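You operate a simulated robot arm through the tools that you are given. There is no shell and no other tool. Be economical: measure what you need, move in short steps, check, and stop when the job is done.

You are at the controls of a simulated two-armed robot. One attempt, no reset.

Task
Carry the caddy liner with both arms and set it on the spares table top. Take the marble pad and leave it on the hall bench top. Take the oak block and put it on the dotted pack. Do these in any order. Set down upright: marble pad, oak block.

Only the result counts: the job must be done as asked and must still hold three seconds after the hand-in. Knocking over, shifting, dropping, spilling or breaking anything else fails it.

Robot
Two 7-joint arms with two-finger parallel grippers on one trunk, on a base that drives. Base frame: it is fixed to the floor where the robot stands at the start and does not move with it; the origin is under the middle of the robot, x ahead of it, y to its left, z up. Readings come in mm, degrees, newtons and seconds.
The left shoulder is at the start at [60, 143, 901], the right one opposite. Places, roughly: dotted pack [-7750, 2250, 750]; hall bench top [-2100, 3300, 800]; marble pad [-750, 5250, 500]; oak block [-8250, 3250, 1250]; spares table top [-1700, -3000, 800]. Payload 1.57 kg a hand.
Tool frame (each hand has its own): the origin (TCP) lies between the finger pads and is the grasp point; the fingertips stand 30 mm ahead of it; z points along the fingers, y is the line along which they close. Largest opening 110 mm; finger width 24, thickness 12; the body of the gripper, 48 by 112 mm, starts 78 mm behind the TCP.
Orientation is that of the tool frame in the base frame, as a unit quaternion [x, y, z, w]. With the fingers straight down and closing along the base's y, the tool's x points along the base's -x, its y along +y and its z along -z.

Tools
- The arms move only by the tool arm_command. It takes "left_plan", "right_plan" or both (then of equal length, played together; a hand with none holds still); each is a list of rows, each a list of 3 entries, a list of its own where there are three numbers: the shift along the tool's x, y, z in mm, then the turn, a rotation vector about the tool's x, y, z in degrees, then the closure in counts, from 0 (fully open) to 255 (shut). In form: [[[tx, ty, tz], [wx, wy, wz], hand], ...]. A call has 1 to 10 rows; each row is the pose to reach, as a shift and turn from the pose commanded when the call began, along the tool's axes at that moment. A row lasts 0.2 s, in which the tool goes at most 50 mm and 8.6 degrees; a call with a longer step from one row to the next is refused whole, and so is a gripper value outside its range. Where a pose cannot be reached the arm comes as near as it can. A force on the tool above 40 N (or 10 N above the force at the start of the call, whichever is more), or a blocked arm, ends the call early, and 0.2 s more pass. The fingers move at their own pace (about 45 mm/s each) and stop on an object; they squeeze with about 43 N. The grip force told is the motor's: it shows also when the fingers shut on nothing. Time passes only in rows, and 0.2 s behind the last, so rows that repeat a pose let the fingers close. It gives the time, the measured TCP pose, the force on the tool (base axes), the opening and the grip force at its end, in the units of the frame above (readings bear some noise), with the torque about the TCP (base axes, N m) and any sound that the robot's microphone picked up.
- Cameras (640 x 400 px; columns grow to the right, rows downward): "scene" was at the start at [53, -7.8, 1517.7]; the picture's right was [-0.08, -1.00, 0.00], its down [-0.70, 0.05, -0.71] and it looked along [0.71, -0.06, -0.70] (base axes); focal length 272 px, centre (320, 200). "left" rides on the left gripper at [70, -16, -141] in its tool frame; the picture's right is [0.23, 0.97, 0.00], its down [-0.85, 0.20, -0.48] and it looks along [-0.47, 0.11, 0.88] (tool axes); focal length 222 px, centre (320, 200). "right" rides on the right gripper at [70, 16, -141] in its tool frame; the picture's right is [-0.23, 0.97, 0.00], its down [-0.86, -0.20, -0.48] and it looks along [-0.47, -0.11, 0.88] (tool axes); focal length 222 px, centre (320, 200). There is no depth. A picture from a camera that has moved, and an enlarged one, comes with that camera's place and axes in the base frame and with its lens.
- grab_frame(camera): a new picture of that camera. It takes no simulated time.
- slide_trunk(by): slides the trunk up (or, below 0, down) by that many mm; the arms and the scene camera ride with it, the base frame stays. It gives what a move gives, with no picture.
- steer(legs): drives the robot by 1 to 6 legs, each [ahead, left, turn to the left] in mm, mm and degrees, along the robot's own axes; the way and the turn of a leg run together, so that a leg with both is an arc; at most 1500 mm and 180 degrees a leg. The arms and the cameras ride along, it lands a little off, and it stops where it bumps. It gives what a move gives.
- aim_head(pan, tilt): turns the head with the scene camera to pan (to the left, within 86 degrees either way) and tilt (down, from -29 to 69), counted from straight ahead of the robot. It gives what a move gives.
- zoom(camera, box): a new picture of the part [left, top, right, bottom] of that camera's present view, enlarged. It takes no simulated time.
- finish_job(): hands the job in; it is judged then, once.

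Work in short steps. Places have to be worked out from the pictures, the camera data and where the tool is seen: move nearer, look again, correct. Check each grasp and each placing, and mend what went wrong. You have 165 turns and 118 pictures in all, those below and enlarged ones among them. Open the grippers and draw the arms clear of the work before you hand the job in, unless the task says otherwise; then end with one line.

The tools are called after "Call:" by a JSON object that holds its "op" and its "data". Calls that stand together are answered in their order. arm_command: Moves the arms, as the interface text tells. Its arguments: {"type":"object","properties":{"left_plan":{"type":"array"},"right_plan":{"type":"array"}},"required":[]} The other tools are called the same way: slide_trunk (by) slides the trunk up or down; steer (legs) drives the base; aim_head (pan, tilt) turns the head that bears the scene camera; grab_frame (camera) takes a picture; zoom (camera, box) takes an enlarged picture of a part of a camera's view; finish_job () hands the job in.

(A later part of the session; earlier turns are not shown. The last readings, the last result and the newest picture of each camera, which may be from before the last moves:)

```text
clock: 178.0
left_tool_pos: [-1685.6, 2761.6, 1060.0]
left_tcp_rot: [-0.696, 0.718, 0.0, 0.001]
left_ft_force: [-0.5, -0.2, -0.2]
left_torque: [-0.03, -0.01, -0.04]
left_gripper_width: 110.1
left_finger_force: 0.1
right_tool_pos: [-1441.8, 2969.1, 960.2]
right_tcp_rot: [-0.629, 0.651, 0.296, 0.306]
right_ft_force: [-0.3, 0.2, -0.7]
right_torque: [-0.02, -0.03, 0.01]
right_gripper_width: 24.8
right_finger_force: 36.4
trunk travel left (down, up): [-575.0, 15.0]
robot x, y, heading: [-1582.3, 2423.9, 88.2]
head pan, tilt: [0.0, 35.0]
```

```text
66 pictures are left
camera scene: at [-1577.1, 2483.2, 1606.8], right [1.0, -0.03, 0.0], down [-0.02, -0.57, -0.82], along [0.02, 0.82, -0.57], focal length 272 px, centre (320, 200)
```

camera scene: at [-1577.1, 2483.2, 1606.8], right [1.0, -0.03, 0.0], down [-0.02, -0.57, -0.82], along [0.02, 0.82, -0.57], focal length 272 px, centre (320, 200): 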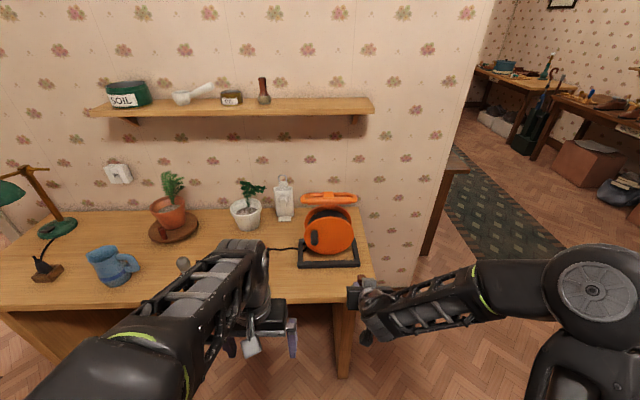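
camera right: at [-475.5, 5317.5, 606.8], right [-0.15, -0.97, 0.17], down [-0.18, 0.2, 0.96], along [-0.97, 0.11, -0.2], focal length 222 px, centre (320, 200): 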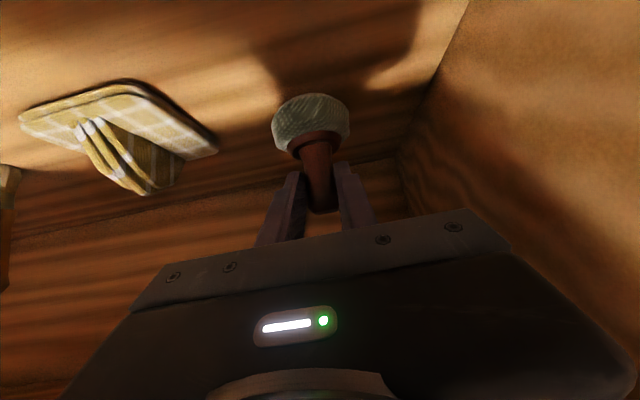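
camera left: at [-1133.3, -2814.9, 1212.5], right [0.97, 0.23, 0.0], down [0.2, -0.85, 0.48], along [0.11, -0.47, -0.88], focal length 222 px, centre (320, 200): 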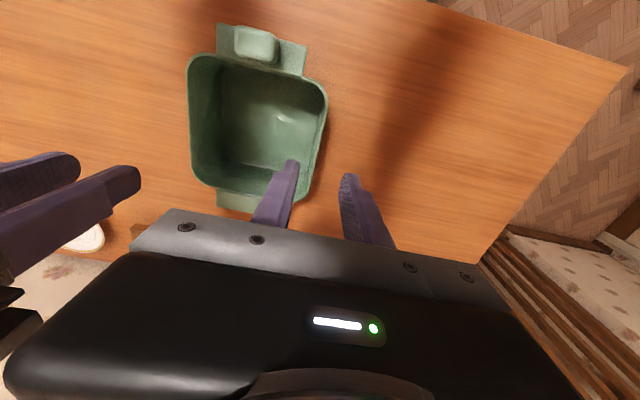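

Free strip in front of the reel (y 3048–3194) on the right end. I'll place the pad at about [−1490,3118]; correcting heading and closing in.

Call:
{"op": "steer", "data": {"legs": [[0, 0, 1.8], [0, 32, 0], [148, 0, 0]]}}

Call:
{"op": "grab_frame", "data": {"camera": "scene"}}

Call:
{"op": "grab_frame", "data": {"camera": "right"}}

```text
clock: 180.2
left_tool_pos: [-1728.5, 2906.8, 1061.4]
left_tcp_rot: [0.707, -0.707, -0.001, 0.0]
left_ft_force: [-0.4, 0.1, -0.3]
left_torque: [-0.01, 0.0, -0.02]
left_gripper_width: 110.2
left_finger_force: 0.1
right_tool_pos: [-1492.1, 3120.5, 959.8]
right_tcp_rot: [-0.64, 0.641, 0.299, 0.299]
right_ft_force: [-0.1, 0.0, -0.6]
right_torque: [-0.03, -0.01, -0.02]
right_gripper_width: 24.7
right_finger_force: 37.0
trunk travel left (down, up): [-575.0, 15.0]
robot x, y, heading: [-1615.5, 2573.3, 90.1]
head pan, tilt: [0.0, 35.0]
```

```text
65 pictures are left
camera scene: at [-1611.4, 2631.9, 1606.7], right [1.0, 0.0, 0.0], down [0.0, -0.57, -0.82], along [0.0, 0.82, -0.57], focal length 272 px, centre (320, 200)
```

scene: 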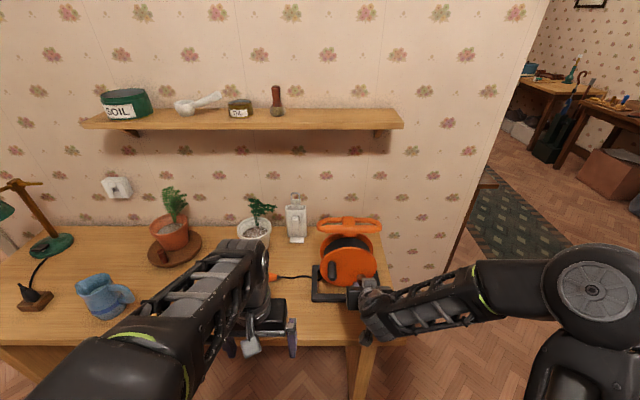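

```text
64 pictures are left
camera right: at [-1509.2, 2967.7, 996.3], right [-0.97, 0.14, 0.17], down [0.2, 0.18, 0.96], along [0.11, 0.97, -0.2], focal length 222 px, centre (320, 200)
```

right: 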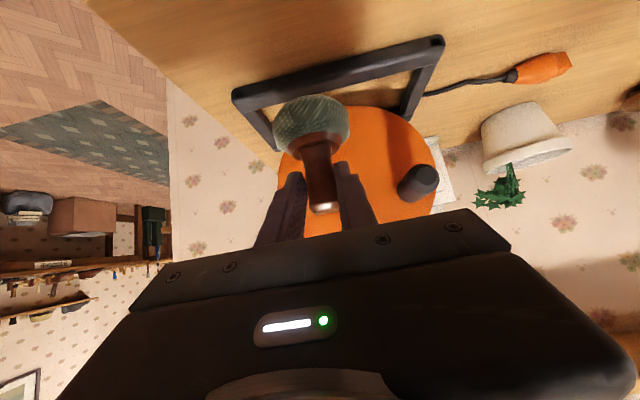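

Reel's base bar is at y≈3192; the pad at y≈3118 clears it. Lowering the trunk.

Call:
{"op": "slide_trunk", "data": {"by": -90}}

Call:
{"op": "grab_frame", "data": {"camera": "right"}}

```text
clock: 181.1
left_tool_pos: [-1729.6, 2904.9, 990.6]
left_tcp_rot: [0.708, -0.706, -0.001, -0.002]
left_ft_force: [0.7, 0.7, -0.7]
left_torque: [-0.06, -0.03, -0.01]
left_gripper_width: 110.2
left_finger_force: 0.1
right_tool_pos: [-1493.2, 3126.5, 900.5]
right_tcp_rot: [0.636, -0.635, -0.309, -0.311]
right_ft_force: [0.8, -6.4, 13.1]
right_torque: [0.2, 0.04, -0.02]
right_gripper_width: 24.6
right_finger_force: 36.1
trunk travel left (down, up): [-506.0, 84.0]
robot x, y, heading: [-1609.7, 2572.1, 90.0]
head pan, tilt: [0.0, 35.0]
stopped: the force on the tool passed its limit (the readings are from after the stop); the commanded pose is now the measured one
```

```text
63 pictures are left
camera right: at [-1510.4, 2971.1, 932.5], right [-0.97, 0.14, 0.18], down [0.2, 0.15, 0.97], along [0.11, 0.98, -0.18], focal length 222 px, centre (320, 200)
```

right: 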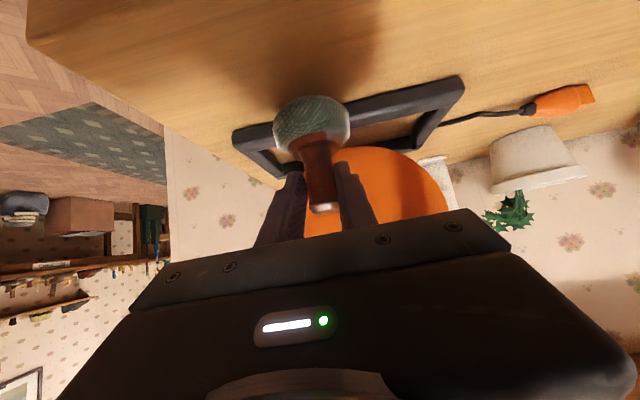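

Stopped by an upward ~13 N at TCP z≈900, earlier than expected; looking closely for what touches.

Call:
{"op": "zoom", "data": {"camera": "right", "box": [220, 50, 420, 175]}}

Call:
{"op": "zoom", "data": {"camera": "scene", "box": [240, 220, 440, 345]}}

```text
3.20 times, centred on (320, 112) of right
camera zoom: at [-1510.4, 2971.1, 932.5], right [-0.97, 0.14, 0.18], down [0.2, 0.15, 0.97], along [0.11, 0.98, -0.18], focal length 711 px, centre (320, 480)
```

zoom: 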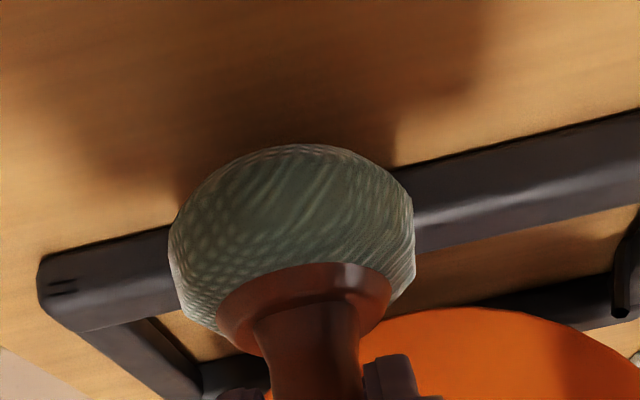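

```text
3.20 times, centred on (340, 282) of scene
camera zoom: at [-1611.3, 2629.6, 1537.0], right [1.0, 0.0, 0.0], down [0.0, -0.57, -0.82], along [0.0, 0.82, -0.57], focal length 869 px, centre (256, -64)
```

zoom: 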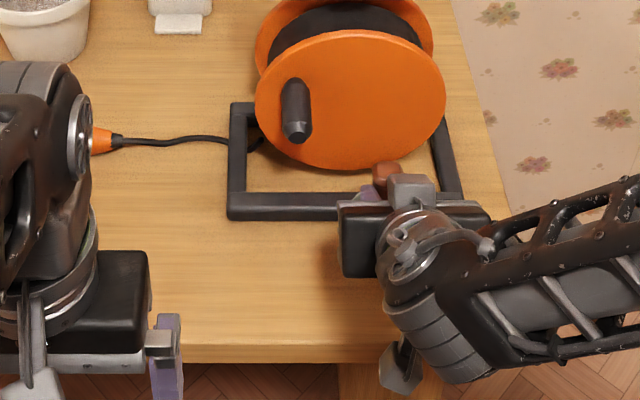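

The force geometry (contact ~40 mm ahead of and ~60 mm below the TCP) says the pad's front touched the reel's base bar. Raising, restoring the tilt and moving back 28 mm.

Call:
{"op": "slide_trunk", "data": {"by": 25}}

Call:
{"op": "arm_command", "data": {"right_plan": [[[0, 0, 0], [0, 1.5, 0], 255], [[0, 0, 0], [0, 1.5, 0], 255]]}}

Call:
{"op": "steer", "data": {"legs": [[-28, 0, 0]]}}

Call:
{"op": "grab_frame", "data": {"camera": "right"}}

Call:
{"op": "zoom", "data": {"camera": "scene", "box": [240, 200, 480, 350]}}

```text
clock: 181.8
left_tool_pos: [-1729.7, 2905.5, 1015.6]
left_tcp_rot: [0.707, -0.707, -0.001, -0.002]
left_ft_force: [-0.4, 0.3, -0.2]
left_torque: [-0.01, 0.01, -0.02]
left_gripper_width: 110.3
left_finger_force: 0.0
right_tool_pos: [-1493.5, 3124.6, 923.1]
right_tcp_rot: [0.637, -0.637, -0.306, -0.308]
right_ft_force: [-0.3, -0.3, -0.3]
right_torque: [-0.01, 0.01, 0.01]
right_gripper_width: 24.5
right_finger_force: 36.6
trunk travel left (down, up): [-531.0, 59.0]
robot x, y, heading: [-1611.7, 2567.3, 90.3]
head pan, tilt: [0.0, 35.0]
```

```text
clock: 182.4
left_tool_pos: [-1728.8, 2905.4, 1015.5]
left_tcp_rot: [0.708, -0.707, -0.002, -0.002]
left_ft_force: [0.8, 0.2, -0.4]
left_torque: [0.0, -0.01, 0.01]
left_gripper_width: 110.0
left_finger_force: 0.1
right_tool_pos: [-1492.5, 3126.0, 922.4]
right_tcp_rot: [0.642, -0.64, -0.298, -0.3]
right_ft_force: [0.1, 0.1, -0.1]
right_torque: [-0.03, -0.01, -0.03]
right_gripper_width: 24.9
right_finger_force: 36.1
trunk travel left (down, up): [-531.0, 59.0]
robot x, y, heading: [-1613.6, 2571.5, 90.0]
head pan, tilt: [0.0, 35.0]
```

```text
clock: 183.3
left_tool_pos: [-1728.7, 2875.4, 1017.8]
left_tcp_rot: [-0.707, 0.707, 0.002, 0.001]
left_ft_force: [1.4, 0.3, -0.4]
left_torque: [0.04, 0.0, 0.02]
left_gripper_width: 110.0
left_finger_force: 0.1
right_tool_pos: [-1492.0, 3096.0, 924.1]
right_tcp_rot: [0.641, -0.639, -0.3, -0.3]
right_ft_force: [0.3, -0.3, -0.5]
right_torque: [-0.01, 0.03, -0.02]
right_gripper_width: 24.8
right_finger_force: 36.9
trunk travel left (down, up): [-531.0, 59.0]
robot x, y, heading: [-1610.8, 2548.8, 90.1]
head pan, tilt: [0.0, 35.0]
```

```text
60 pictures are left
camera right: at [-1509.4, 2942.5, 961.4], right [-0.97, 0.15, 0.17], down [0.2, 0.18, 0.96], along [0.11, 0.97, -0.2], focal length 222 px, centre (320, 200)
```

right: 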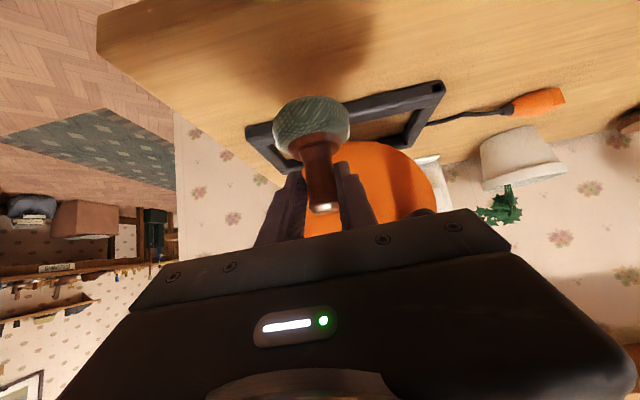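

```text
2.67 times, centred on (360, 275) of scene
camera zoom: at [-1611.3, 2599.9, 1562.5], right [1.0, 0.0, 0.0], down [0.0, -0.57, -0.82], along [0.0, 0.82, -0.57], focal length 724 px, centre (213, 0)
```

zoom: 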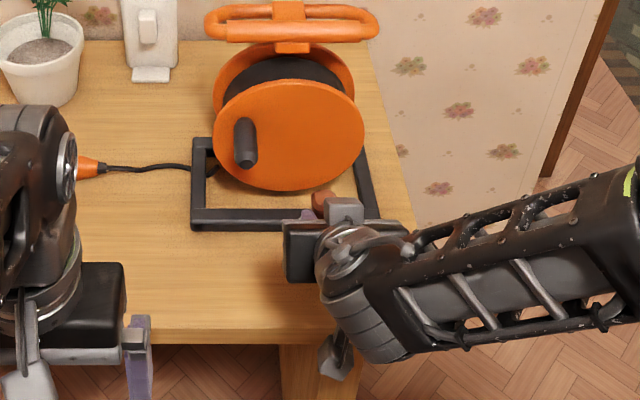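

Lowering again gently toward the former contact height and beyond.

Call:
{"op": "slide_trunk", "data": {"by": -30}}

Call:
{"op": "slide_trunk", "data": {"by": -15}}

Call:
{"op": "grab_frame", "data": {"camera": "right"}}

```text
clock: 184.0
left_tool_pos: [-1728.4, 2877.0, 986.7]
left_tcp_rot: [0.708, -0.706, -0.001, -0.002]
left_ft_force: [0.0, 0.4, -0.1]
left_torque: [0.01, 0.0, -0.01]
left_gripper_width: 110.1
left_finger_force: 0.0
right_tool_pos: [-1492.9, 3097.9, 893.8]
right_tcp_rot: [0.641, -0.64, -0.299, -0.3]
right_ft_force: [-0.2, 0.0, -0.4]
right_torque: [-0.02, -0.01, -0.02]
right_gripper_width: 24.9
right_finger_force: 36.6
trunk travel left (down, up): [-501.0, 89.0]
robot x, y, heading: [-1613.4, 2545.5, 90.1]
head pan, tilt: [0.0, 35.0]
```

```text
clock: 184.6
left_tool_pos: [-1729.0, 2877.1, 972.6]
left_tcp_rot: [0.708, -0.707, -0.002, -0.002]
left_ft_force: [-0.4, -0.1, 0.5]
left_torque: [0.02, -0.02, -0.01]
left_gripper_width: 110.1
left_finger_force: 0.0
right_tool_pos: [-1492.1, 3097.4, 879.2]
right_tcp_rot: [0.641, -0.64, -0.299, -0.301]
right_ft_force: [-0.6, 1.3, 5.5]
right_torque: [0.22, 0.15, -0.03]
right_gripper_width: 25.0
right_finger_force: 35.9
trunk travel left (down, up): [-486.0, 104.0]
robot x, y, heading: [-1614.0, 2545.5, 90.3]
head pan, tilt: [0.0, 35.0]
```

```text
58 pictures are left
camera right: at [-1509.5, 2944.3, 916.5], right [-0.97, 0.15, 0.17], down [0.2, 0.18, 0.96], along [0.11, 0.97, -0.2], focal length 222 px, centre (320, 200)
```

right: 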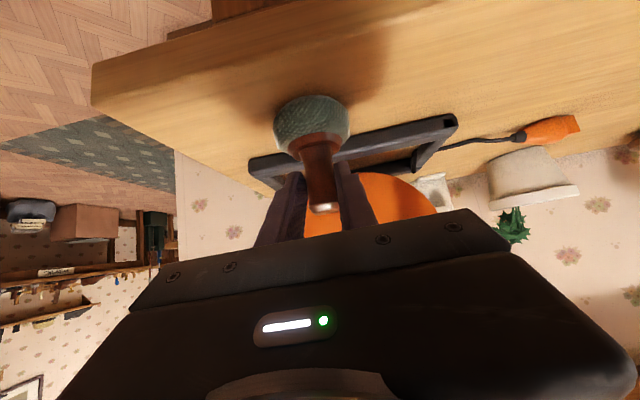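

Now touching the table top lightly (5.5 N) at the pad's front edge, clear of the bar. Pressing 2–3 mm further to let it settle flat.

Call:
{"op": "arm_command", "data": {"right_plan": [[[0.8, 0, 0.6], [0, 0, 0], 255], [[1.5, 0, 1.3], [0, 0, 0], 255], [[2.3, 0, 1.9], [0, 0, 0], 255], [[2.3, 0, 1.9], [0, 0, 0], 255]]}}

Call:
{"op": "zoom", "data": {"camera": "right", "box": [220, 70, 420, 195]}}

```text
clock: 185.6
left_tool_pos: [-1728.8, 2875.6, 971.9]
left_tcp_rot: [0.708, -0.706, -0.002, -0.003]
left_ft_force: [-0.6, 0.1, -0.8]
left_torque: [0.03, 0.03, 0.01]
left_gripper_width: 110.2
left_finger_force: 0.1
right_tool_pos: [-1492.4, 3098.4, 879.3]
right_tcp_rot: [0.64, -0.639, -0.3, -0.304]
right_ft_force: [0.8, 3.6, 29.6]
right_torque: [0.55, 0.01, -0.05]
right_gripper_width: 25.0
right_finger_force: 35.7
trunk travel left (down, up): [-486.0, 104.0]
robot x, y, heading: [-1614.8, 2545.8, 90.1]
head pan, tilt: [0.0, 35.0]
```

```text
3.20 times, centred on (320, 132) of right
camera zoom: at [-1509.6, 2943.6, 915.2], right [-0.97, 0.14, 0.17], down [0.2, 0.17, 0.97], along [0.11, 0.97, -0.2], focal length 711 px, centre (320, 416)
```

zoom: 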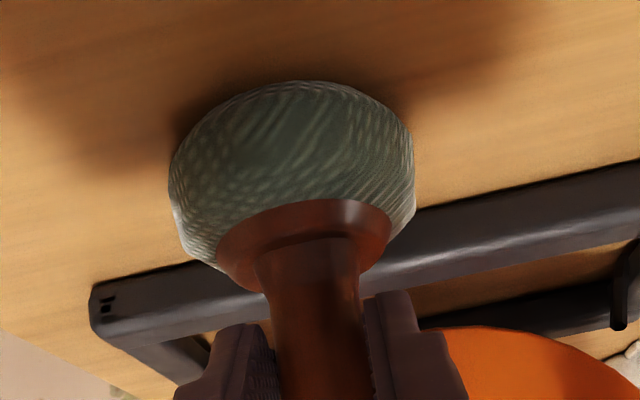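

Force is now spread (29.6 N, nearly centred): it sits flat. Easing 1.5 mm and opening.

Call:
{"op": "arm_command", "data": {"right_plan": [[[-1.2, 0, -1], [0, 0, 0], 255], [[-1.2, 0, -1], [0, 0, 0], 180], [[-1.2, 0, -1], [0, 0, 0], 116], [[-1.2, 0, -1], [0, 0, 0], 116], [[-1.2, 0, -1], [0, 0, 0], 116]]}}

Call:
{"op": "grab_frame", "data": {"camera": "right"}}

```text
clock: 186.8
left_tool_pos: [-1729.2, 2878.0, 971.0]
left_tcp_rot: [0.708, -0.706, -0.003, -0.001]
left_ft_force: [0.4, 0.3, -1.1]
left_torque: [0.02, 0.02, -0.03]
left_gripper_width: 109.8
left_finger_force: 0.0
right_tool_pos: [-1491.1, 3097.3, 875.3]
right_tcp_rot: [0.641, -0.64, -0.298, -0.299]
right_ft_force: [-0.5, 1.3, -0.3]
right_torque: [0.03, 0.0, -0.01]
right_gripper_width: 60.1
right_finger_force: 0.1
trunk travel left (down, up): [-486.0, 104.0]
robot x, y, heading: [-1612.8, 2544.0, 90.2]
head pan, tilt: [0.0, 35.0]
```

```text
56 pictures are left
camera right: at [-1508.9, 2943.7, 914.1], right [-0.97, 0.15, 0.17], down [0.2, 0.18, 0.96], along [0.11, 0.97, -0.21], focal length 222 px, centre (320, 200)
```

right: 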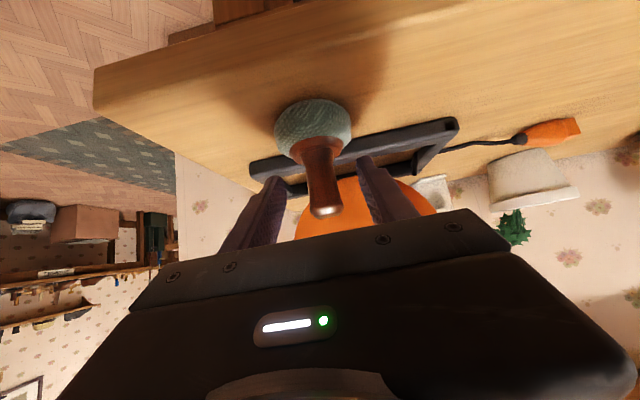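

Released and standing. Withdrawing along the tool axis and checking.

Call:
{"op": "arm_command", "data": {"right_plan": [[[0, 0, -25], [0, 0, 0], 116], [[0, 0, -55], [0, 0, 0], 116], [[0, 0, -85], [0, 0, 0], 116], [[0, 0, -110], [0, 0, 0], 116]]}}

Call:
{"op": "steer", "data": {"legs": [[-250, 0, 0]]}}

Call:
{"op": "zoom", "data": {"camera": "scene", "box": [240, 150, 480, 300]}}

```text
clock: 187.8
left_tool_pos: [-1729.5, 2876.9, 970.8]
left_tcp_rot: [0.708, -0.707, -0.003, -0.002]
left_ft_force: [-0.3, -0.5, 0.5]
left_torque: [0.02, -0.03, 0.0]
left_gripper_width: 110.1
left_finger_force: 0.0
right_tool_pos: [-1494.3, 3022.6, 951.2]
right_tcp_rot: [0.641, -0.64, -0.298, -0.3]
right_ft_force: [0.2, -0.4, 0.3]
right_torque: [-0.02, -0.02, 0.01]
right_gripper_width: 60.1
right_finger_force: 0.0
right hand out of reach, approached as far as the arm can: row 4
trunk travel left (down, up): [-486.0, 104.0]
robot x, y, heading: [-1614.3, 2546.5, 90.1]
head pan, tilt: [0.0, 35.0]
```

```text
clock: 189.7
left_tool_pos: [-1728.0, 2625.1, 972.1]
left_tcp_rot: [-0.707, 0.707, 0.002, 0.002]
left_ft_force: [-0.4, 0.4, -0.5]
left_torque: [0.02, -0.01, -0.02]
left_gripper_width: 109.8
left_finger_force: 0.0
right_tool_pos: [-1494.2, 2770.6, 950.6]
right_tcp_rot: [-0.64, 0.642, 0.297, 0.301]
right_ft_force: [0.3, 0.2, 0.4]
right_torque: [0.0, 0.02, 0.0]
right_gripper_width: 60.1
right_finger_force: 0.1
trunk travel left (down, up): [-486.0, 104.0]
robot x, y, heading: [-1611.6, 2294.4, 89.9]
head pan, tilt: [0.0, 35.0]
```

```text
2.67 times, centred on (360, 225) of scene
camera zoom: at [-1611.0, 2348.9, 1517.4], right [1.0, 0.0, 0.0], down [0.0, -0.57, -0.82], along [0.0, 0.82, -0.57], focal length 724 px, centre (213, 133)
```

zoom: 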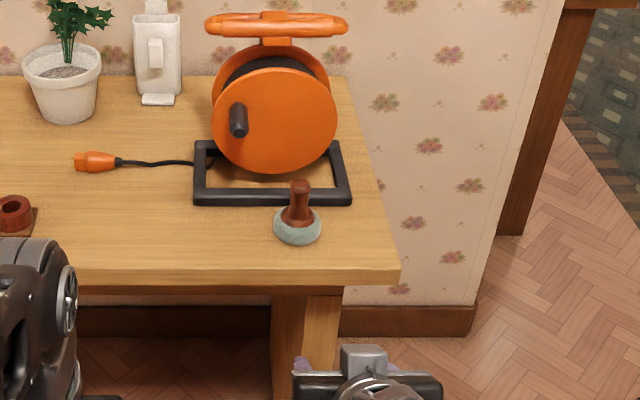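

The marble pad stands upright on the hall bench. Restoring the right hand to point down, raising the trunk and turning west.

Call:
{"op": "arm_command", "data": {"right_plan": [[[0, 0, 0], [0, 8.4, 0], 116], [[0, 0, 0], [0, 16.8, 0], 116], [[0, 0, 0], [0, 25.2, 0], 116], [[0, 0, 0], [0, 33.6, 0], 116], [[0, 0, 0], [0, 42, 0], 116], [[0, 0, 0], [0, 50, 0], 116]]}}

Call:
{"op": "steer", "data": {"legs": [[0, 0, 90]]}}

Call:
{"op": "slide_trunk", "data": {"by": 95}}

Call:
{"op": "aim_head", "data": {"pan": 0, "tilt": 15}}

Call:
{"op": "grab_frame", "data": {"camera": "scene"}}

```text
clock: 191.1
left_tool_pos: [-1728.9, 2625.6, 970.4]
left_tcp_rot: [-0.707, 0.707, 0.002, 0.001]
left_ft_force: [0.5, 0.6, 0.3]
left_torque: [0.01, -0.01, 0.0]
left_gripper_width: 110.1
left_finger_force: 0.0
right_tool_pos: [-1493.4, 2770.5, 950.6]
right_tcp_rot: [-0.706, 0.708, -0.002, -0.001]
right_ft_force: [0.3, 0.1, -0.2]
right_torque: [-0.03, 0.0, 0.03]
right_gripper_width: 59.9
right_finger_force: 0.2
trunk travel left (down, up): [-486.0, 104.0]
robot x, y, heading: [-1613.1, 2292.7, 89.9]
head pan, tilt: [0.0, 35.0]
```

```text
clock: 195.4
left_tool_pos: [-1941.6, 2167.2, 970.8]
left_tcp_rot: [1.0, 0.016, -0.003, 0.0]
left_ft_force: [-0.3, -0.4, 0.1]
left_torque: [0.01, 0.01, -0.02]
left_gripper_width: 109.9
left_finger_force: 0.2
right_tool_pos: [-2093.1, 2397.1, 949.7]
right_tcp_rot: [1.0, 0.016, 0.0, -0.002]
right_ft_force: [0.3, -0.1, -0.1]
right_torque: [0.0, 0.0, 0.01]
right_gripper_width: 60.2
right_finger_force: 0.0
trunk travel left (down, up): [-486.0, 104.0]
robot x, y, heading: [-1614.6, 2293.0, -178.2]
head pan, tilt: [0.0, 35.0]
```

```text
clock: 196.7
left_tool_pos: [-1941.6, 2166.0, 1065.8]
left_tcp_rot: [1.0, 0.016, -0.002, 0.001]
left_ft_force: [0.1, 0.1, -0.1]
left_torque: [-0.01, 0.0, 0.03]
left_gripper_width: 110.1
left_finger_force: 0.1
right_tool_pos: [-2094.7, 2396.3, 1046.5]
right_tcp_rot: [1.0, 0.016, 0.001, -0.003]
right_ft_force: [-0.1, -0.1, 0.1]
right_torque: [-0.03, 0.02, 0.0]
right_gripper_width: 59.8
right_finger_force: 0.3
trunk travel left (down, up): [-581.0, 9.0]
robot x, y, heading: [-1611.4, 2294.3, -178.1]
head pan, tilt: [0.0, 35.0]
```

```text
clock: 197.5
left_tool_pos: [-1941.8, 2166.4, 1065.6]
left_tcp_rot: [1.0, 0.016, -0.003, -0.001]
left_ft_force: [-0.4, 0.3, -0.2]
left_torque: [0.0, 0.0, -0.02]
left_gripper_width: 110.0
left_finger_force: 0.1
right_tool_pos: [-2093.9, 2397.7, 1044.8]
right_tcp_rot: [1.0, 0.015, -0.001, -0.002]
right_ft_force: [0.0, -0.3, 0.4]
right_torque: [0.02, -0.01, -0.02]
right_gripper_width: 60.1
right_finger_force: 0.1
trunk travel left (down, up): [-581.0, 9.0]
robot x, y, heading: [-1611.7, 2293.8, -178.1]
head pan, tilt: [0.0, 15.0]
```

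```text
54 pictures are left
camera scene: at [-1674.6, 2289.9, 1644.3], right [-0.03, 1.0, 0.0], down [0.26, 0.01, -0.97], along [-0.97, -0.03, -0.26], focal length 272 px, centre (320, 200)
```

scene: 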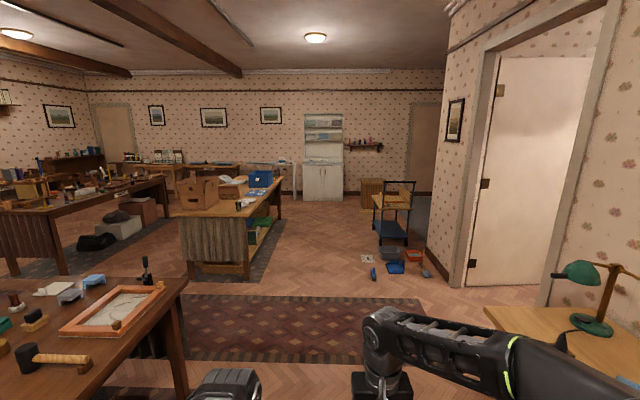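

Oak block projects onto the small wall shelf at the far end; the dotted pack onto the white dresser. Clear lane at y≈2150; driving west.

Call:
{"op": "steer", "data": {"legs": [[0, 0, -1.9], [0, 130, 0], [1500, 0, 0], [1500, 0, 0]]}}

Call:
{"op": "grab_frame", "data": {"camera": "scene"}}

```text
clock: 213.3
left_tool_pos: [-4964.7, 1959.8, 1066.9]
left_tcp_rot: [1.0, 0.021, -0.002, 0.0]
left_ft_force: [-0.8, 0.7, 0.9]
left_torque: [-0.01, 0.0, -0.01]
left_gripper_width: 110.3
left_finger_force: 0.1
right_tool_pos: [-5119.9, 2187.8, 1045.7]
right_tcp_rot: [1.0, 0.02, 0.001, -0.002]
right_ft_force: [0.2, -0.4, 0.2]
right_torque: [-0.01, -0.04, 0.0]
right_gripper_width: 60.2
right_finger_force: 0.0
trunk travel left (down, up): [-581.0, 9.0]
robot x, y, heading: [-4638.8, 2089.4, -177.4]
head pan, tilt: [0.0, 15.0]
```

```text
53 pictures are left
camera scene: at [-4698.7, 2085.0, 1644.3], right [-0.04, 1.0, 0.0], down [0.26, 0.01, -0.97], along [-0.96, -0.04, -0.26], focal length 272 px, centre (320, 200)
```

scene: 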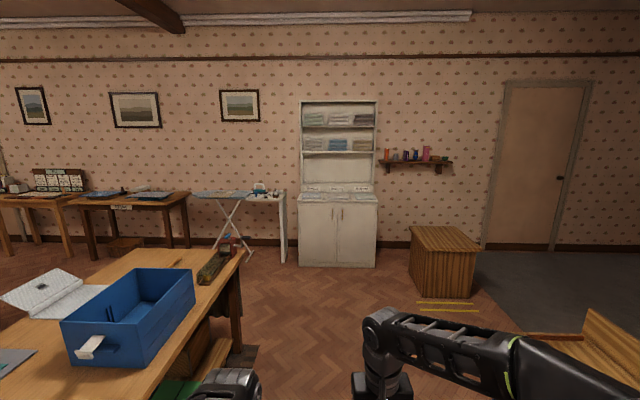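

Call:
{"op": "zoom", "data": {"camera": "scene", "box": [280, 90, 472, 210]}}

Call:
{"op": "zoom", "data": {"camera": "scene", "box": [370, 135, 460, 185]}}

```text
3.33 times, centred on (376, 150) of scene
camera zoom: at [-4698.7, 2085.0, 1644.3], right [-0.04, 1.0, 0.0], down [0.26, 0.01, -0.97], along [-0.96, -0.04, -0.26], focal length 906 px, centre (133, 367)
```

zoom: 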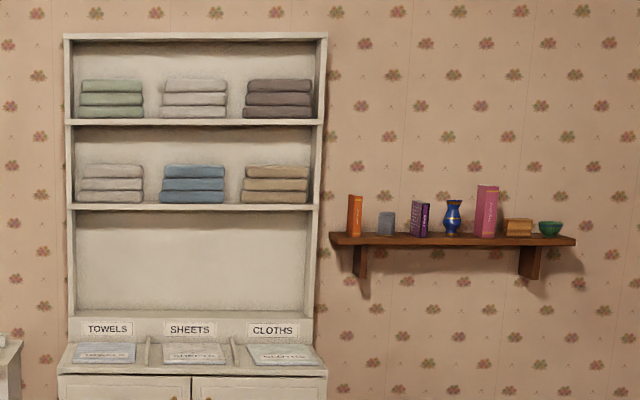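

```text
7.11 times, centred on (415, 160) of scene
camera zoom: at [-4698.7, 2085.0, 1644.3], right [-0.04, 1.0, 0.0], down [0.26, 0.01, -0.97], along [-0.96, -0.04, -0.26], focal length 1932 px, centre (-356, 484)
```

zoom: 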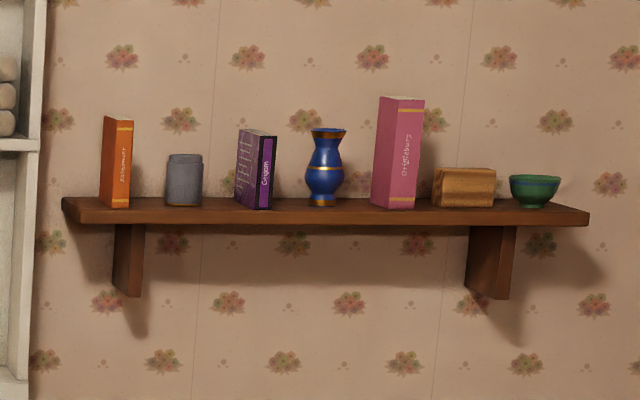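

The oak block is the small wooden block on the wall shelf (~[−8250,3400,1255]); a floor crate blocks the direct front (x −7216…−7880, y 2930–3450), so I'll go round to its right side. Middle "SHEETS" pack on the dresser is the likely dotted pack.

Call:
{"op": "steer", "data": {"legs": [[0, 0, -2.6], [1000, 0, 0], [950, 0, 0], [0, -1000, 0], [0, -800, 0]]}}

Call:
{"op": "aim_head", "data": {"pan": 15, "tilt": 20}}

Call:
{"op": "grab_frame", "data": {"camera": "scene"}}

```text
clock: 231.9
left_tool_pos: [-6887.4, 3762.1, 1067.1]
left_tcp_rot: [1.0, -0.007, -0.001, 0.001]
left_ft_force: [-0.3, 0.5, -0.4]
left_torque: [0.0, 0.01, 0.01]
left_gripper_width: 110.1
left_finger_force: 0.0
right_tool_pos: [-7030.1, 4000.2, 1045.7]
right_tcp_rot: [1.0, -0.008, 0.0, -0.001]
right_ft_force: [0.3, -0.2, 0.1]
right_torque: [0.01, 0.0, -0.02]
right_gripper_width: 59.9
right_finger_force: 0.2
trunk travel left (down, up): [-581.0, 9.0]
robot x, y, heading: [-6552.4, 3872.7, 179.0]
head pan, tilt: [0.0, 15.0]
```

```text
clock: 232.7
left_tool_pos: [-6889.1, 3762.5, 1066.2]
left_tcp_rot: [1.0, -0.006, -0.003, 0.001]
left_ft_force: [0.4, 0.0, -0.2]
left_torque: [0.02, 0.02, -0.01]
left_gripper_width: 110.0
left_finger_force: 0.0
right_tool_pos: [-7032.5, 3999.7, 1046.0]
right_tcp_rot: [1.0, -0.007, 0.0, -0.002]
right_ft_force: [-0.4, -0.2, 0.5]
right_torque: [0.0, -0.03, 0.03]
right_gripper_width: 59.9
right_finger_force: 0.1
trunk travel left (down, up): [-581.0, 9.0]
robot x, y, heading: [-6554.8, 3872.2, 179.1]
head pan, tilt: [15.0, 20.0]
```

```text
50 pictures are left
camera scene: at [-6613.8, 3849.3, 1636.2], right [-0.25, 0.97, 0.0], down [0.33, 0.08, -0.94], along [-0.91, -0.23, -0.34], focal length 272 px, centre (320, 200)
```

scene: 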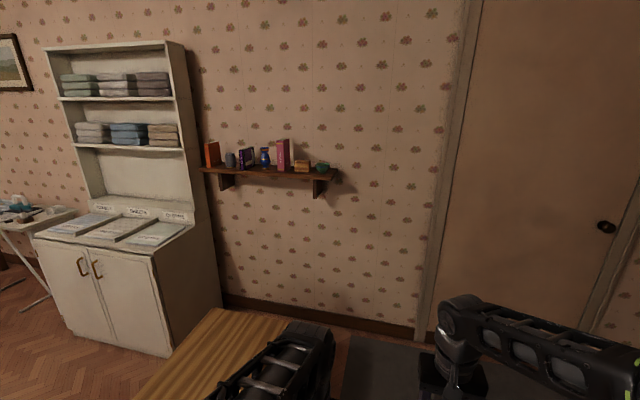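

Block triangulates to about [−8099,3365,1275]. Driving closer on the right of the crate to see its size.

Call:
{"op": "steer", "data": {"legs": [[0, 0, 0.9], [0, 100, 0], [900, 0, 0]]}}

Call:
{"op": "aim_head", "data": {"pan": 35, "tilt": 25}}

Call:
{"op": "grab_frame", "data": {"camera": "scene"}}

```text
clock: 238.5
left_tool_pos: [-7777.2, 3656.8, 1064.7]
left_tcp_rot: [1.0, 0.001, -0.002, 0.001]
left_ft_force: [0.3, 0.1, 0.4]
left_torque: [-0.04, 0.03, -0.02]
left_gripper_width: 110.1
left_finger_force: 0.1
right_tool_pos: [-7921.6, 3893.2, 1044.8]
right_tcp_rot: [1.0, -0.001, 0.0, -0.002]
right_ft_force: [-1.3, 0.6, -1.1]
right_torque: [0.02, 0.0, -0.02]
right_gripper_width: 59.7
right_finger_force: 0.0
trunk travel left (down, up): [-581.0, 9.0]
robot x, y, heading: [-7446.4, 3769.9, 179.8]
head pan, tilt: [15.0, 20.0]
```

```text
clock: 239.3
left_tool_pos: [-7776.5, 3657.9, 1067.2]
left_tcp_rot: [1.0, -0.001, -0.002, 0.0]
left_ft_force: [0.1, -0.5, -0.2]
left_torque: [0.02, -0.03, -0.01]
left_gripper_width: 109.8
left_finger_force: 0.0
right_tool_pos: [-7921.8, 3891.8, 1046.4]
right_tcp_rot: [1.0, -0.002, 0.0, -0.002]
right_ft_force: [0.1, 0.4, -0.3]
right_torque: [0.0, -0.02, 0.0]
right_gripper_width: 60.1
right_finger_force: 0.0
trunk travel left (down, up): [-581.0, 9.0]
robot x, y, heading: [-7447.3, 3771.5, 180.0]
head pan, tilt: [35.0, 25.0]
```

```text
49 pictures are left
camera scene: at [-7488.5, 3718.5, 1628.1], right [-0.57, 0.82, 0.0], down [0.35, 0.24, -0.91], along [-0.74, -0.52, -0.42], focal length 272 px, centre (320, 200)
```

scene: 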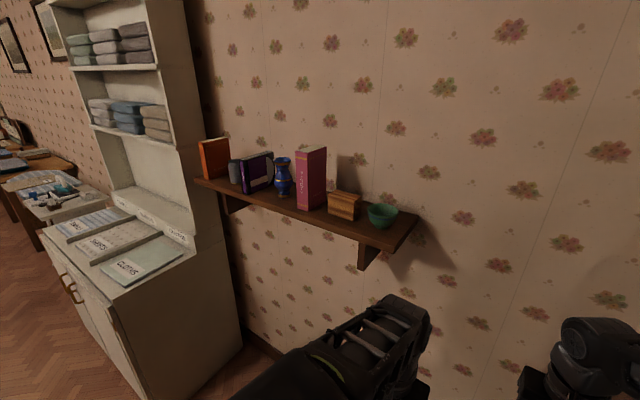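

Call:
{"op": "zoom", "data": {"camera": "scene", "box": [280, 140, 424, 240]}}

Call:
{"op": "zoom", "data": {"camera": "scene", "box": [40, 185, 216, 295]}}

```text
4.00 times, centred on (352, 190) of scene
camera zoom: at [-7488.5, 3718.5, 1628.1], right [-0.57, 0.82, 0.0], down [0.35, 0.24, -0.91], along [-0.74, -0.52, -0.42], focal length 1087 px, centre (192, 240)
```

zoom: 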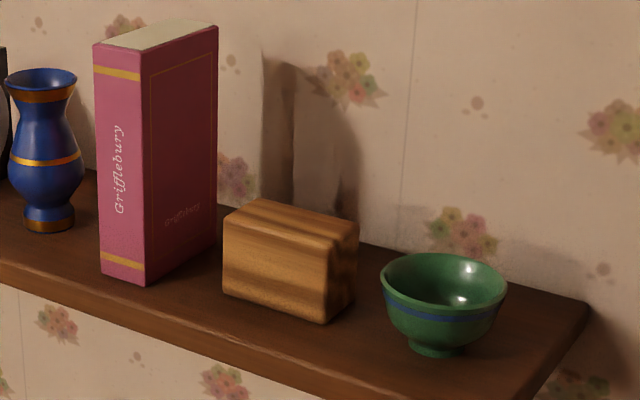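

```text
3.64 times, centred on (128, 240) of scene
camera zoom: at [-7488.5, 3718.5, 1628.1], right [-0.57, 0.82, 0.0], down [0.35, 0.24, -0.91], along [-0.74, -0.52, -0.42], focal length 988 px, centre (1018, 54)
```

zoom: 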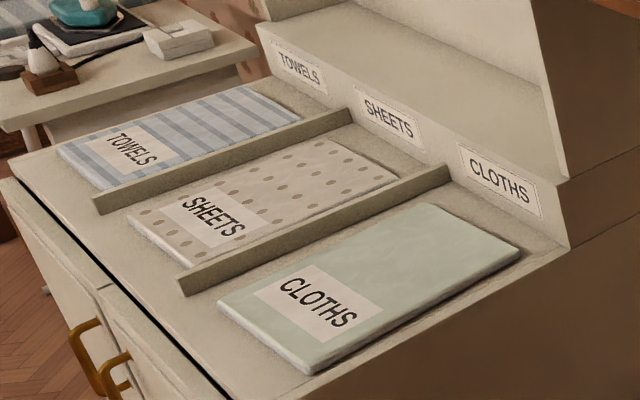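

The SHEETS pack is the dotted one (~[−7829,2176,855]). The block (≈86×45×55) is best gripped across its 45 mm depth (x), coming over the bowl from +y with a tilted hand. I'll stand to the right facing −y.

Call:
{"op": "steer", "data": {"legs": [[0, 0, 90], [-220, 0, 0], [0, -330, 0]]}}

Call:
{"op": "aim_head", "data": {"pan": -15, "tilt": 20}}

Call:
{"op": "grab_frame", "data": {"camera": "scene"}}

```text
clock: 246.6
left_tool_pos: [-7665.6, 3663.8, 1067.8]
left_tcp_rot: [0.711, 0.703, 0.0, 0.002]
left_ft_force: [-0.5, -0.3, 0.1]
left_torque: [0.0, 0.03, -0.01]
left_gripper_width: 110.0
left_finger_force: 0.1
right_tool_pos: [-7902.2, 3521.8, 1046.0]
right_tcp_rot: [0.711, 0.703, 0.0, -0.001]
right_ft_force: [-0.2, 0.0, -0.6]
right_torque: [0.0, -0.02, -0.01]
right_gripper_width: 60.0
right_finger_force: 0.0
trunk travel left (down, up): [-581.0, 9.0]
robot x, y, heading: [-7777.6, 3997.6, -90.9]
head pan, tilt: [35.0, 25.0]
```

```text
clock: 247.8
left_tool_pos: [-7664.1, 3664.1, 1066.6]
left_tcp_rot: [0.711, 0.703, -0.001, 0.001]
left_ft_force: [-0.9, -0.4, -0.5]
left_torque: [-0.02, -0.02, 0.02]
left_gripper_width: 110.2
left_finger_force: 0.1
right_tool_pos: [-7901.5, 3521.5, 1045.2]
right_tcp_rot: [0.712, 0.702, -0.001, -0.001]
right_ft_force: [-0.3, -0.5, -0.3]
right_torque: [-0.02, -0.02, -0.01]
right_gripper_width: 60.1
right_finger_force: 0.1
trunk travel left (down, up): [-581.0, 9.0]
robot x, y, heading: [-7774.4, 3998.5, -90.9]
head pan, tilt: [-15.0, 20.0]
```

```text
46 pictures are left
camera scene: at [-7799.8, 3936.0, 1636.2], right [-0.96, 0.27, 0.0], down [0.09, 0.33, -0.94], along [-0.25, -0.9, -0.34], focal length 272 px, centre (320, 200)
```

scene: 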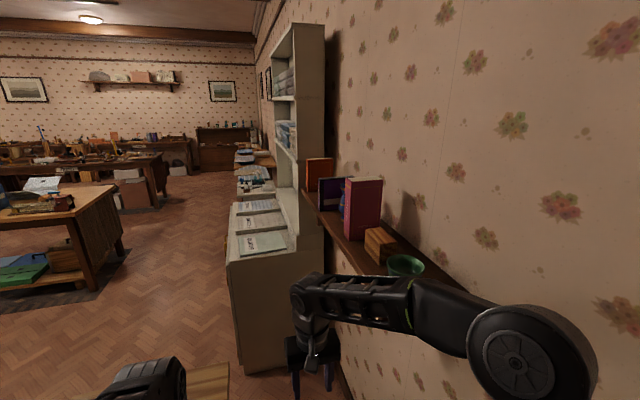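

Call:
{"op": "zoom", "data": {"camera": "scene", "box": [320, 170, 448, 290]}}

```text
3.33 times, centred on (384, 230) of scene
camera zoom: at [-7799.8, 3936.0, 1636.2], right [-0.96, 0.27, 0.0], down [0.09, 0.33, -0.94], along [-0.25, -0.9, -0.34], focal length 906 px, centre (107, 100)
```

zoom: 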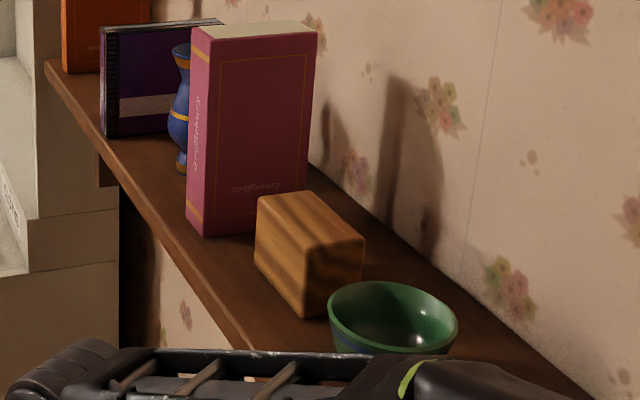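

Shelf top z≈1252; block x −8095…−8148, y 3321–3414. The right elbow would hit the wall in this stance, so I'll use the left hand: robot heading −150°, hand yawed to point −y and tilted down. First retract the right hand and turn.

Call:
{"op": "arm_command", "data": {"right_plan": [[[40, 10, 0], [0, 0, 0], 116], [[80, 20, 0], [0, 0, 0], 116], [[120, 30, 0], [0, 0, 0], 116], [[150, 40, 0], [0, 0, 0], 116], [[170, 45, 0], [0, 0, 0], 116]]}}

Call:
{"op": "steer", "data": {"legs": [[0, 0, -59]]}}

Call:
{"op": "slide_trunk", "data": {"by": 9}}

Call:
{"op": "arm_command", "data": {"left_plan": [[[-25, 0, 0], [0, 0, -8.4], 0], [[-50, 0, 0], [0, 0, -16.8], 0], [[-75, 0, 0], [0, 0, -25.2], 0], [[-100, 0, 0], [0, 0, -33.6], 0], [[-120, 0, 0], [0, 0, -42], 0], [[-130, 0, 0], [0, 0, -50.4], 0], [[-130, 0, 0], [0, 0, -58.8], 0]]}}

```text
clock: 249.0
left_tool_pos: [-7664.1, 3664.9, 1067.3]
left_tcp_rot: [0.712, 0.702, -0.002, 0.002]
left_ft_force: [-0.4, -0.1, -0.7]
left_torque: [0.02, 0.01, -0.02]
left_gripper_width: 110.0
left_finger_force: 0.1
right_tool_pos: [-7853.9, 3689.9, 1043.9]
right_tcp_rot: [0.712, 0.702, -0.001, -0.001]
right_ft_force: [0.5, 0.7, 0.2]
right_torque: [-0.03, 0.04, -0.02]
right_gripper_width: 59.9
right_finger_force: 0.1
trunk travel left (down, up): [-581.0, 9.0]
robot x, y, heading: [-7778.3, 3995.7, -90.5]
head pan, tilt: [-15.0, 20.0]
```

```text
clock: 252.0
left_tool_pos: [-8006.7, 3730.9, 1065.6]
left_tcp_rot: [0.966, 0.258, -0.003, 0.0]
left_ft_force: [0.5, -0.3, -0.3]
left_torque: [-0.01, -0.01, -0.01]
left_gripper_width: 109.9
left_finger_force: 0.1
right_tool_pos: [-8080.9, 3907.4, 1045.0]
right_tcp_rot: [0.966, 0.258, 0.0, -0.002]
right_ft_force: [0.1, -0.3, -1.3]
right_torque: [0.0, -0.02, 0.0]
right_gripper_width: 60.0
right_finger_force: 0.1
trunk travel left (down, up): [-581.0, 9.0]
robot x, y, heading: [-7775.7, 3994.5, -150.2]
head pan, tilt: [-15.0, 20.0]
```

```text
clock: 252.6
left_tool_pos: [-8006.8, 3730.2, 1075.7]
left_tcp_rot: [0.966, 0.259, -0.002, 0.001]
left_ft_force: [-0.2, -0.5, 0.4]
left_torque: [0.02, 0.03, 0.02]
left_gripper_width: 109.9
left_finger_force: 0.1
right_tool_pos: [-8081.6, 3907.4, 1053.7]
right_tcp_rot: [0.966, 0.257, -0.001, -0.002]
right_ft_force: [-0.4, 0.0, -0.4]
right_torque: [-0.03, -0.02, 0.02]
right_gripper_width: 59.8
right_finger_force: 0.0
trunk travel left (down, up): [-590.0, 0.0]
robot x, y, heading: [-7779.7, 3997.3, -150.1]
head pan, tilt: [-15.0, 20.0]
```

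```text
clock: 254.2
left_tool_pos: [-8118.8, 3666.5, 1075.3]
left_tcp_rot: [0.714, 0.7, -0.002, -0.001]
left_ft_force: [-0.4, 0.2, 0.5]
left_torque: [0.04, -0.01, 0.04]
left_gripper_width: 110.2
left_finger_force: 0.0
right_tool_pos: [-8080.5, 3907.1, 1053.6]
right_tcp_rot: [0.966, 0.257, -0.001, -0.001]
right_ft_force: [-0.6, 0.7, 0.4]
right_torque: [-0.02, 0.0, 0.02]
right_gripper_width: 60.2
right_finger_force: 0.1
trunk travel left (down, up): [-590.0, 0.0]
robot x, y, heading: [-7774.8, 3998.9, -150.2]
head pan, tilt: [-15.0, 20.0]
```

The left hand now points down with closing axis along x, directly north of the shelf end. Raising it and tilting 45° toward −y.

Call:
{"op": "arm_command", "data": {"left_plan": [[[0, 0, -25], [0, -5, 0], 72], [[0, 0, -50], [0, -10, 0], 72], [[0, 0, -78], [0, -16, 0], 72], [[0, 0, -106], [0, -22, 0], 72], [[0, 0, -134], [0, -28, 0], 72], [[0, 0, -164], [0, -34, 0], 72], [[0, 0, -194], [0, -40, 0], 72], [[0, 0, -224], [0, -45, 0], 72], [[0, 0, -250], [0, -45, 0], 72], [[0, 0, -270], [0, -45, 0], 72]]}}

```text
clock: 256.4
left_tool_pos: [-8117.4, 3666.3, 1325.6]
left_tcp_rot: [0.659, 0.645, -0.278, 0.268]
left_ft_force: [-0.6, 0.2, -0.1]
left_torque: [0.01, 0.0, 0.0]
left_gripper_width: 79.0
left_finger_force: 0.1
left hand out of reach, approached as far as the arm can: row 10
right_tool_pos: [-8080.3, 3907.1, 1053.7]
right_tcp_rot: [0.966, 0.257, -0.002, -0.002]
right_ft_force: [0.7, 0.1, -0.3]
right_torque: [-0.01, 0.01, -0.01]
right_gripper_width: 59.8
right_finger_force: 0.1
trunk travel left (down, up): [-590.0, 0.0]
robot x, y, heading: [-7774.3, 3995.7, -150.1]
head pan, tilt: [-15.0, 20.0]
```

Excellent—orientation reachable, but I need z≈1350+ to clear the bowl. Moving the base 45 mm toward the wall for more height.

Call:
{"op": "steer", "data": {"legs": [[40, -23, 0]]}}

Call:
{"op": "arm_command", "data": {"left_plan": [[[-8, 20, -8], [0, 0, 0], 72], [[-17, 42, -17], [0, 0, 0], 72], [[-26, 42, -26], [0, 0, 0], 72]]}}

Call:
{"op": "grab_frame", "data": {"camera": "left"}}

```text
clock: 257.3
left_tool_pos: [-8165.9, 3665.8, 1324.0]
left_tcp_rot: [0.661, 0.644, -0.278, 0.266]
left_ft_force: [0.2, -0.1, -0.2]
left_torque: [-0.02, -0.03, 0.02]
left_gripper_width: 79.0
left_finger_force: 0.1
right_tool_pos: [-8128.6, 3906.2, 1053.5]
right_tcp_rot: [0.966, 0.257, 0.0, -0.001]
right_ft_force: [-0.2, 0.6, 0.2]
right_torque: [-0.03, -0.03, -0.01]
right_gripper_width: 60.1
right_finger_force: 0.1
trunk travel left (down, up): [-590.0, 0.0]
robot x, y, heading: [-7822.7, 3995.9, -149.9]
head pan, tilt: [-15.0, 20.0]
```

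```text
clock: 258.1
left_tool_pos: [-8142.2, 3654.1, 1333.1]
left_tcp_rot: [0.66, 0.652, -0.273, 0.257]
left_ft_force: [-1.3, 1.1, -0.2]
left_torque: [0.01, -0.01, 0.01]
left_gripper_width: 79.0
left_finger_force: 0.1
left hand out of reach, approached as far as the arm can: row 2, 3
right_tool_pos: [-8126.3, 3907.4, 1053.8]
right_tcp_rot: [0.966, 0.258, -0.001, -0.002]
right_ft_force: [-0.9, -0.2, 0.2]
right_torque: [0.01, -0.02, -0.01]
right_gripper_width: 60.1
right_finger_force: 0.0
trunk travel left (down, up): [-590.0, 0.0]
robot x, y, heading: [-7821.3, 3994.9, -150.2]
head pan, tilt: [-15.0, 20.0]
```

```text
44 pictures are left
camera left: at [-8154.7, 3802.2, 1385.3], right [0.97, 0.15, -0.17], down [0.21, -0.29, 0.93], along [0.09, -0.95, -0.31], focal length 222 px, centre (320, 200)
```

left: 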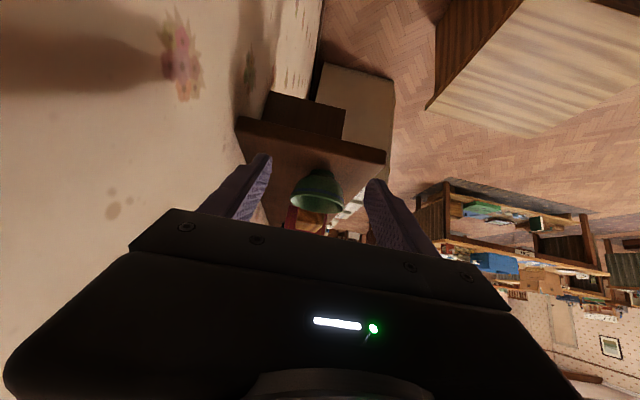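

That limit is not about distance, so I'll undo the base shift. Instead I'll open fully so the fingers straddle the bowl (Ø≈90) at z≈1325.

Call:
{"op": "steer", "data": {"legs": [[-40, 23, 0]]}}

Call:
{"op": "arm_command", "data": {"left_plan": [[[0, 0, 0], [0, 0, 0], 0], [[0, 0, 0], [0, 0, 0], 0]]}}

```text
clock: 259.0
left_tool_pos: [-8093.5, 3653.8, 1333.5]
left_tcp_rot: [0.659, 0.652, -0.273, 0.258]
left_ft_force: [0.6, -0.1, -0.6]
left_torque: [0.04, 0.01, -0.03]
left_gripper_width: 79.1
left_finger_force: 0.1
right_tool_pos: [-8079.5, 3907.1, 1054.3]
right_tcp_rot: [0.966, 0.257, -0.002, -0.001]
right_ft_force: [0.2, -0.5, -0.1]
right_torque: [-0.04, 0.03, 0.03]
right_gripper_width: 60.0
right_finger_force: 0.0
trunk travel left (down, up): [-590.0, 0.0]
robot x, y, heading: [-7773.4, 3996.4, -150.1]
head pan, tilt: [-15.0, 20.0]
```

```text
clock: 259.6
left_tool_pos: [-8095.2, 3654.1, 1332.1]
left_tcp_rot: [0.659, 0.653, -0.271, 0.258]
left_ft_force: [-0.7, 0.0, -0.3]
left_torque: [0.01, -0.03, 0.01]
left_gripper_width: 110.3
left_finger_force: 0.1
right_tool_pos: [-8081.2, 3907.5, 1053.3]
right_tcp_rot: [0.967, 0.256, 0.0, -0.002]
right_ft_force: [-0.6, 0.2, -0.3]
right_torque: [0.01, -0.01, -0.01]
right_gripper_width: 59.8
right_finger_force: 0.0
trunk travel left (down, up): [-590.0, 0.0]
robot x, y, heading: [-7777.8, 3994.3, -150.0]
head pan, tilt: [-15.0, 20.0]
```

Commands clip to the reached pose, good; closing axis is along x within 1°. Shifting the hand to x≈−8119 and carrying it −y by base, first part.

Call:
{"op": "arm_command", "data": {"left_plan": [[[0, -12, 0], [0, 0, 0], 0], [[0, -24, 0], [0, 0, 0], 0]]}}

Call:
{"op": "steer", "data": {"legs": [[45, 78, 0]]}}

Call:
{"op": "grab_frame", "data": {"camera": "left"}}

Call:
{"op": "grab_frame", "data": {"camera": "scene"}}

```text
clock: 260.2
left_tool_pos: [-8097.1, 3654.1, 1332.7]
left_tcp_rot: [0.658, 0.653, -0.271, 0.259]
left_ft_force: [0.0, 0.4, -0.7]
left_torque: [0.03, -0.02, -0.03]
left_gripper_width: 109.9
left_finger_force: 0.0
left hand out of reach, approached as far as the arm can: row 1, 2
right_tool_pos: [-8080.0, 3906.9, 1053.5]
right_tcp_rot: [0.966, 0.257, -0.001, -0.002]
right_ft_force: [-0.4, -0.4, -0.3]
right_torque: [0.02, -0.01, 0.01]
right_gripper_width: 60.2
right_finger_force: 0.1
trunk travel left (down, up): [-590.0, 0.0]
robot x, y, heading: [-7779.2, 3999.1, -150.2]
head pan, tilt: [-15.0, 20.0]
```

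```text
clock: 261.3
left_tool_pos: [-8095.6, 3563.8, 1331.6]
left_tcp_rot: [0.658, 0.654, -0.272, 0.258]
left_ft_force: [0.1, 0.0, -0.7]
left_torque: [0.0, 0.04, 0.0]
left_gripper_width: 110.0
left_finger_force: 0.1
right_tool_pos: [-8080.6, 3816.1, 1054.2]
right_tcp_rot: [0.966, 0.257, 0.0, -0.002]
right_ft_force: [0.1, -0.7, -0.7]
right_torque: [0.06, -0.03, -0.01]
right_gripper_width: 60.0
right_finger_force: 0.1
trunk travel left (down, up): [-590.0, 0.0]
robot x, y, heading: [-7774.4, 3907.5, -150.1]
head pan, tilt: [-15.0, 20.0]
```

```text
43 pictures are left
camera left: at [-8109.2, 3710.9, 1384.7], right [0.97, 0.15, -0.17], down [0.21, -0.29, 0.94], along [0.09, -0.95, -0.31], focal length 222 px, centre (320, 200)
```

left: 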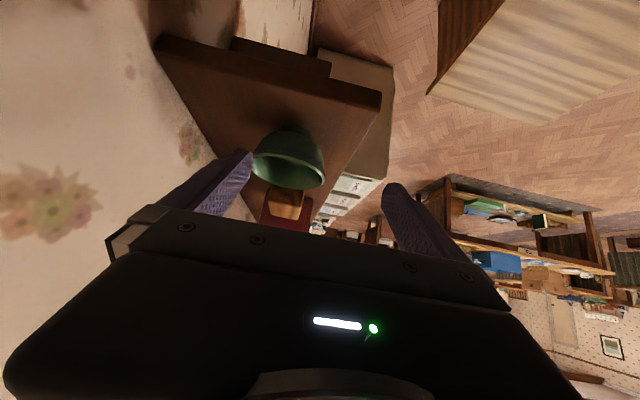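

```text
42 pictures are left
camera scene: at [-7839.0, 3895.6, 1645.2], right [-0.26, 0.97, 0.0], down [0.33, 0.09, -0.94], along [-0.91, -0.24, -0.34], focal length 272 px, centre (320, 200)
```

scene: 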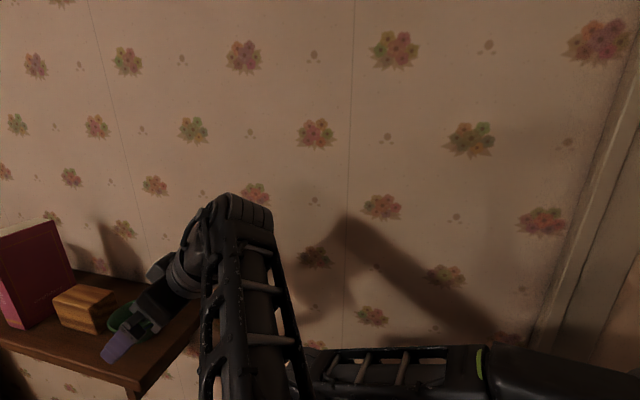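

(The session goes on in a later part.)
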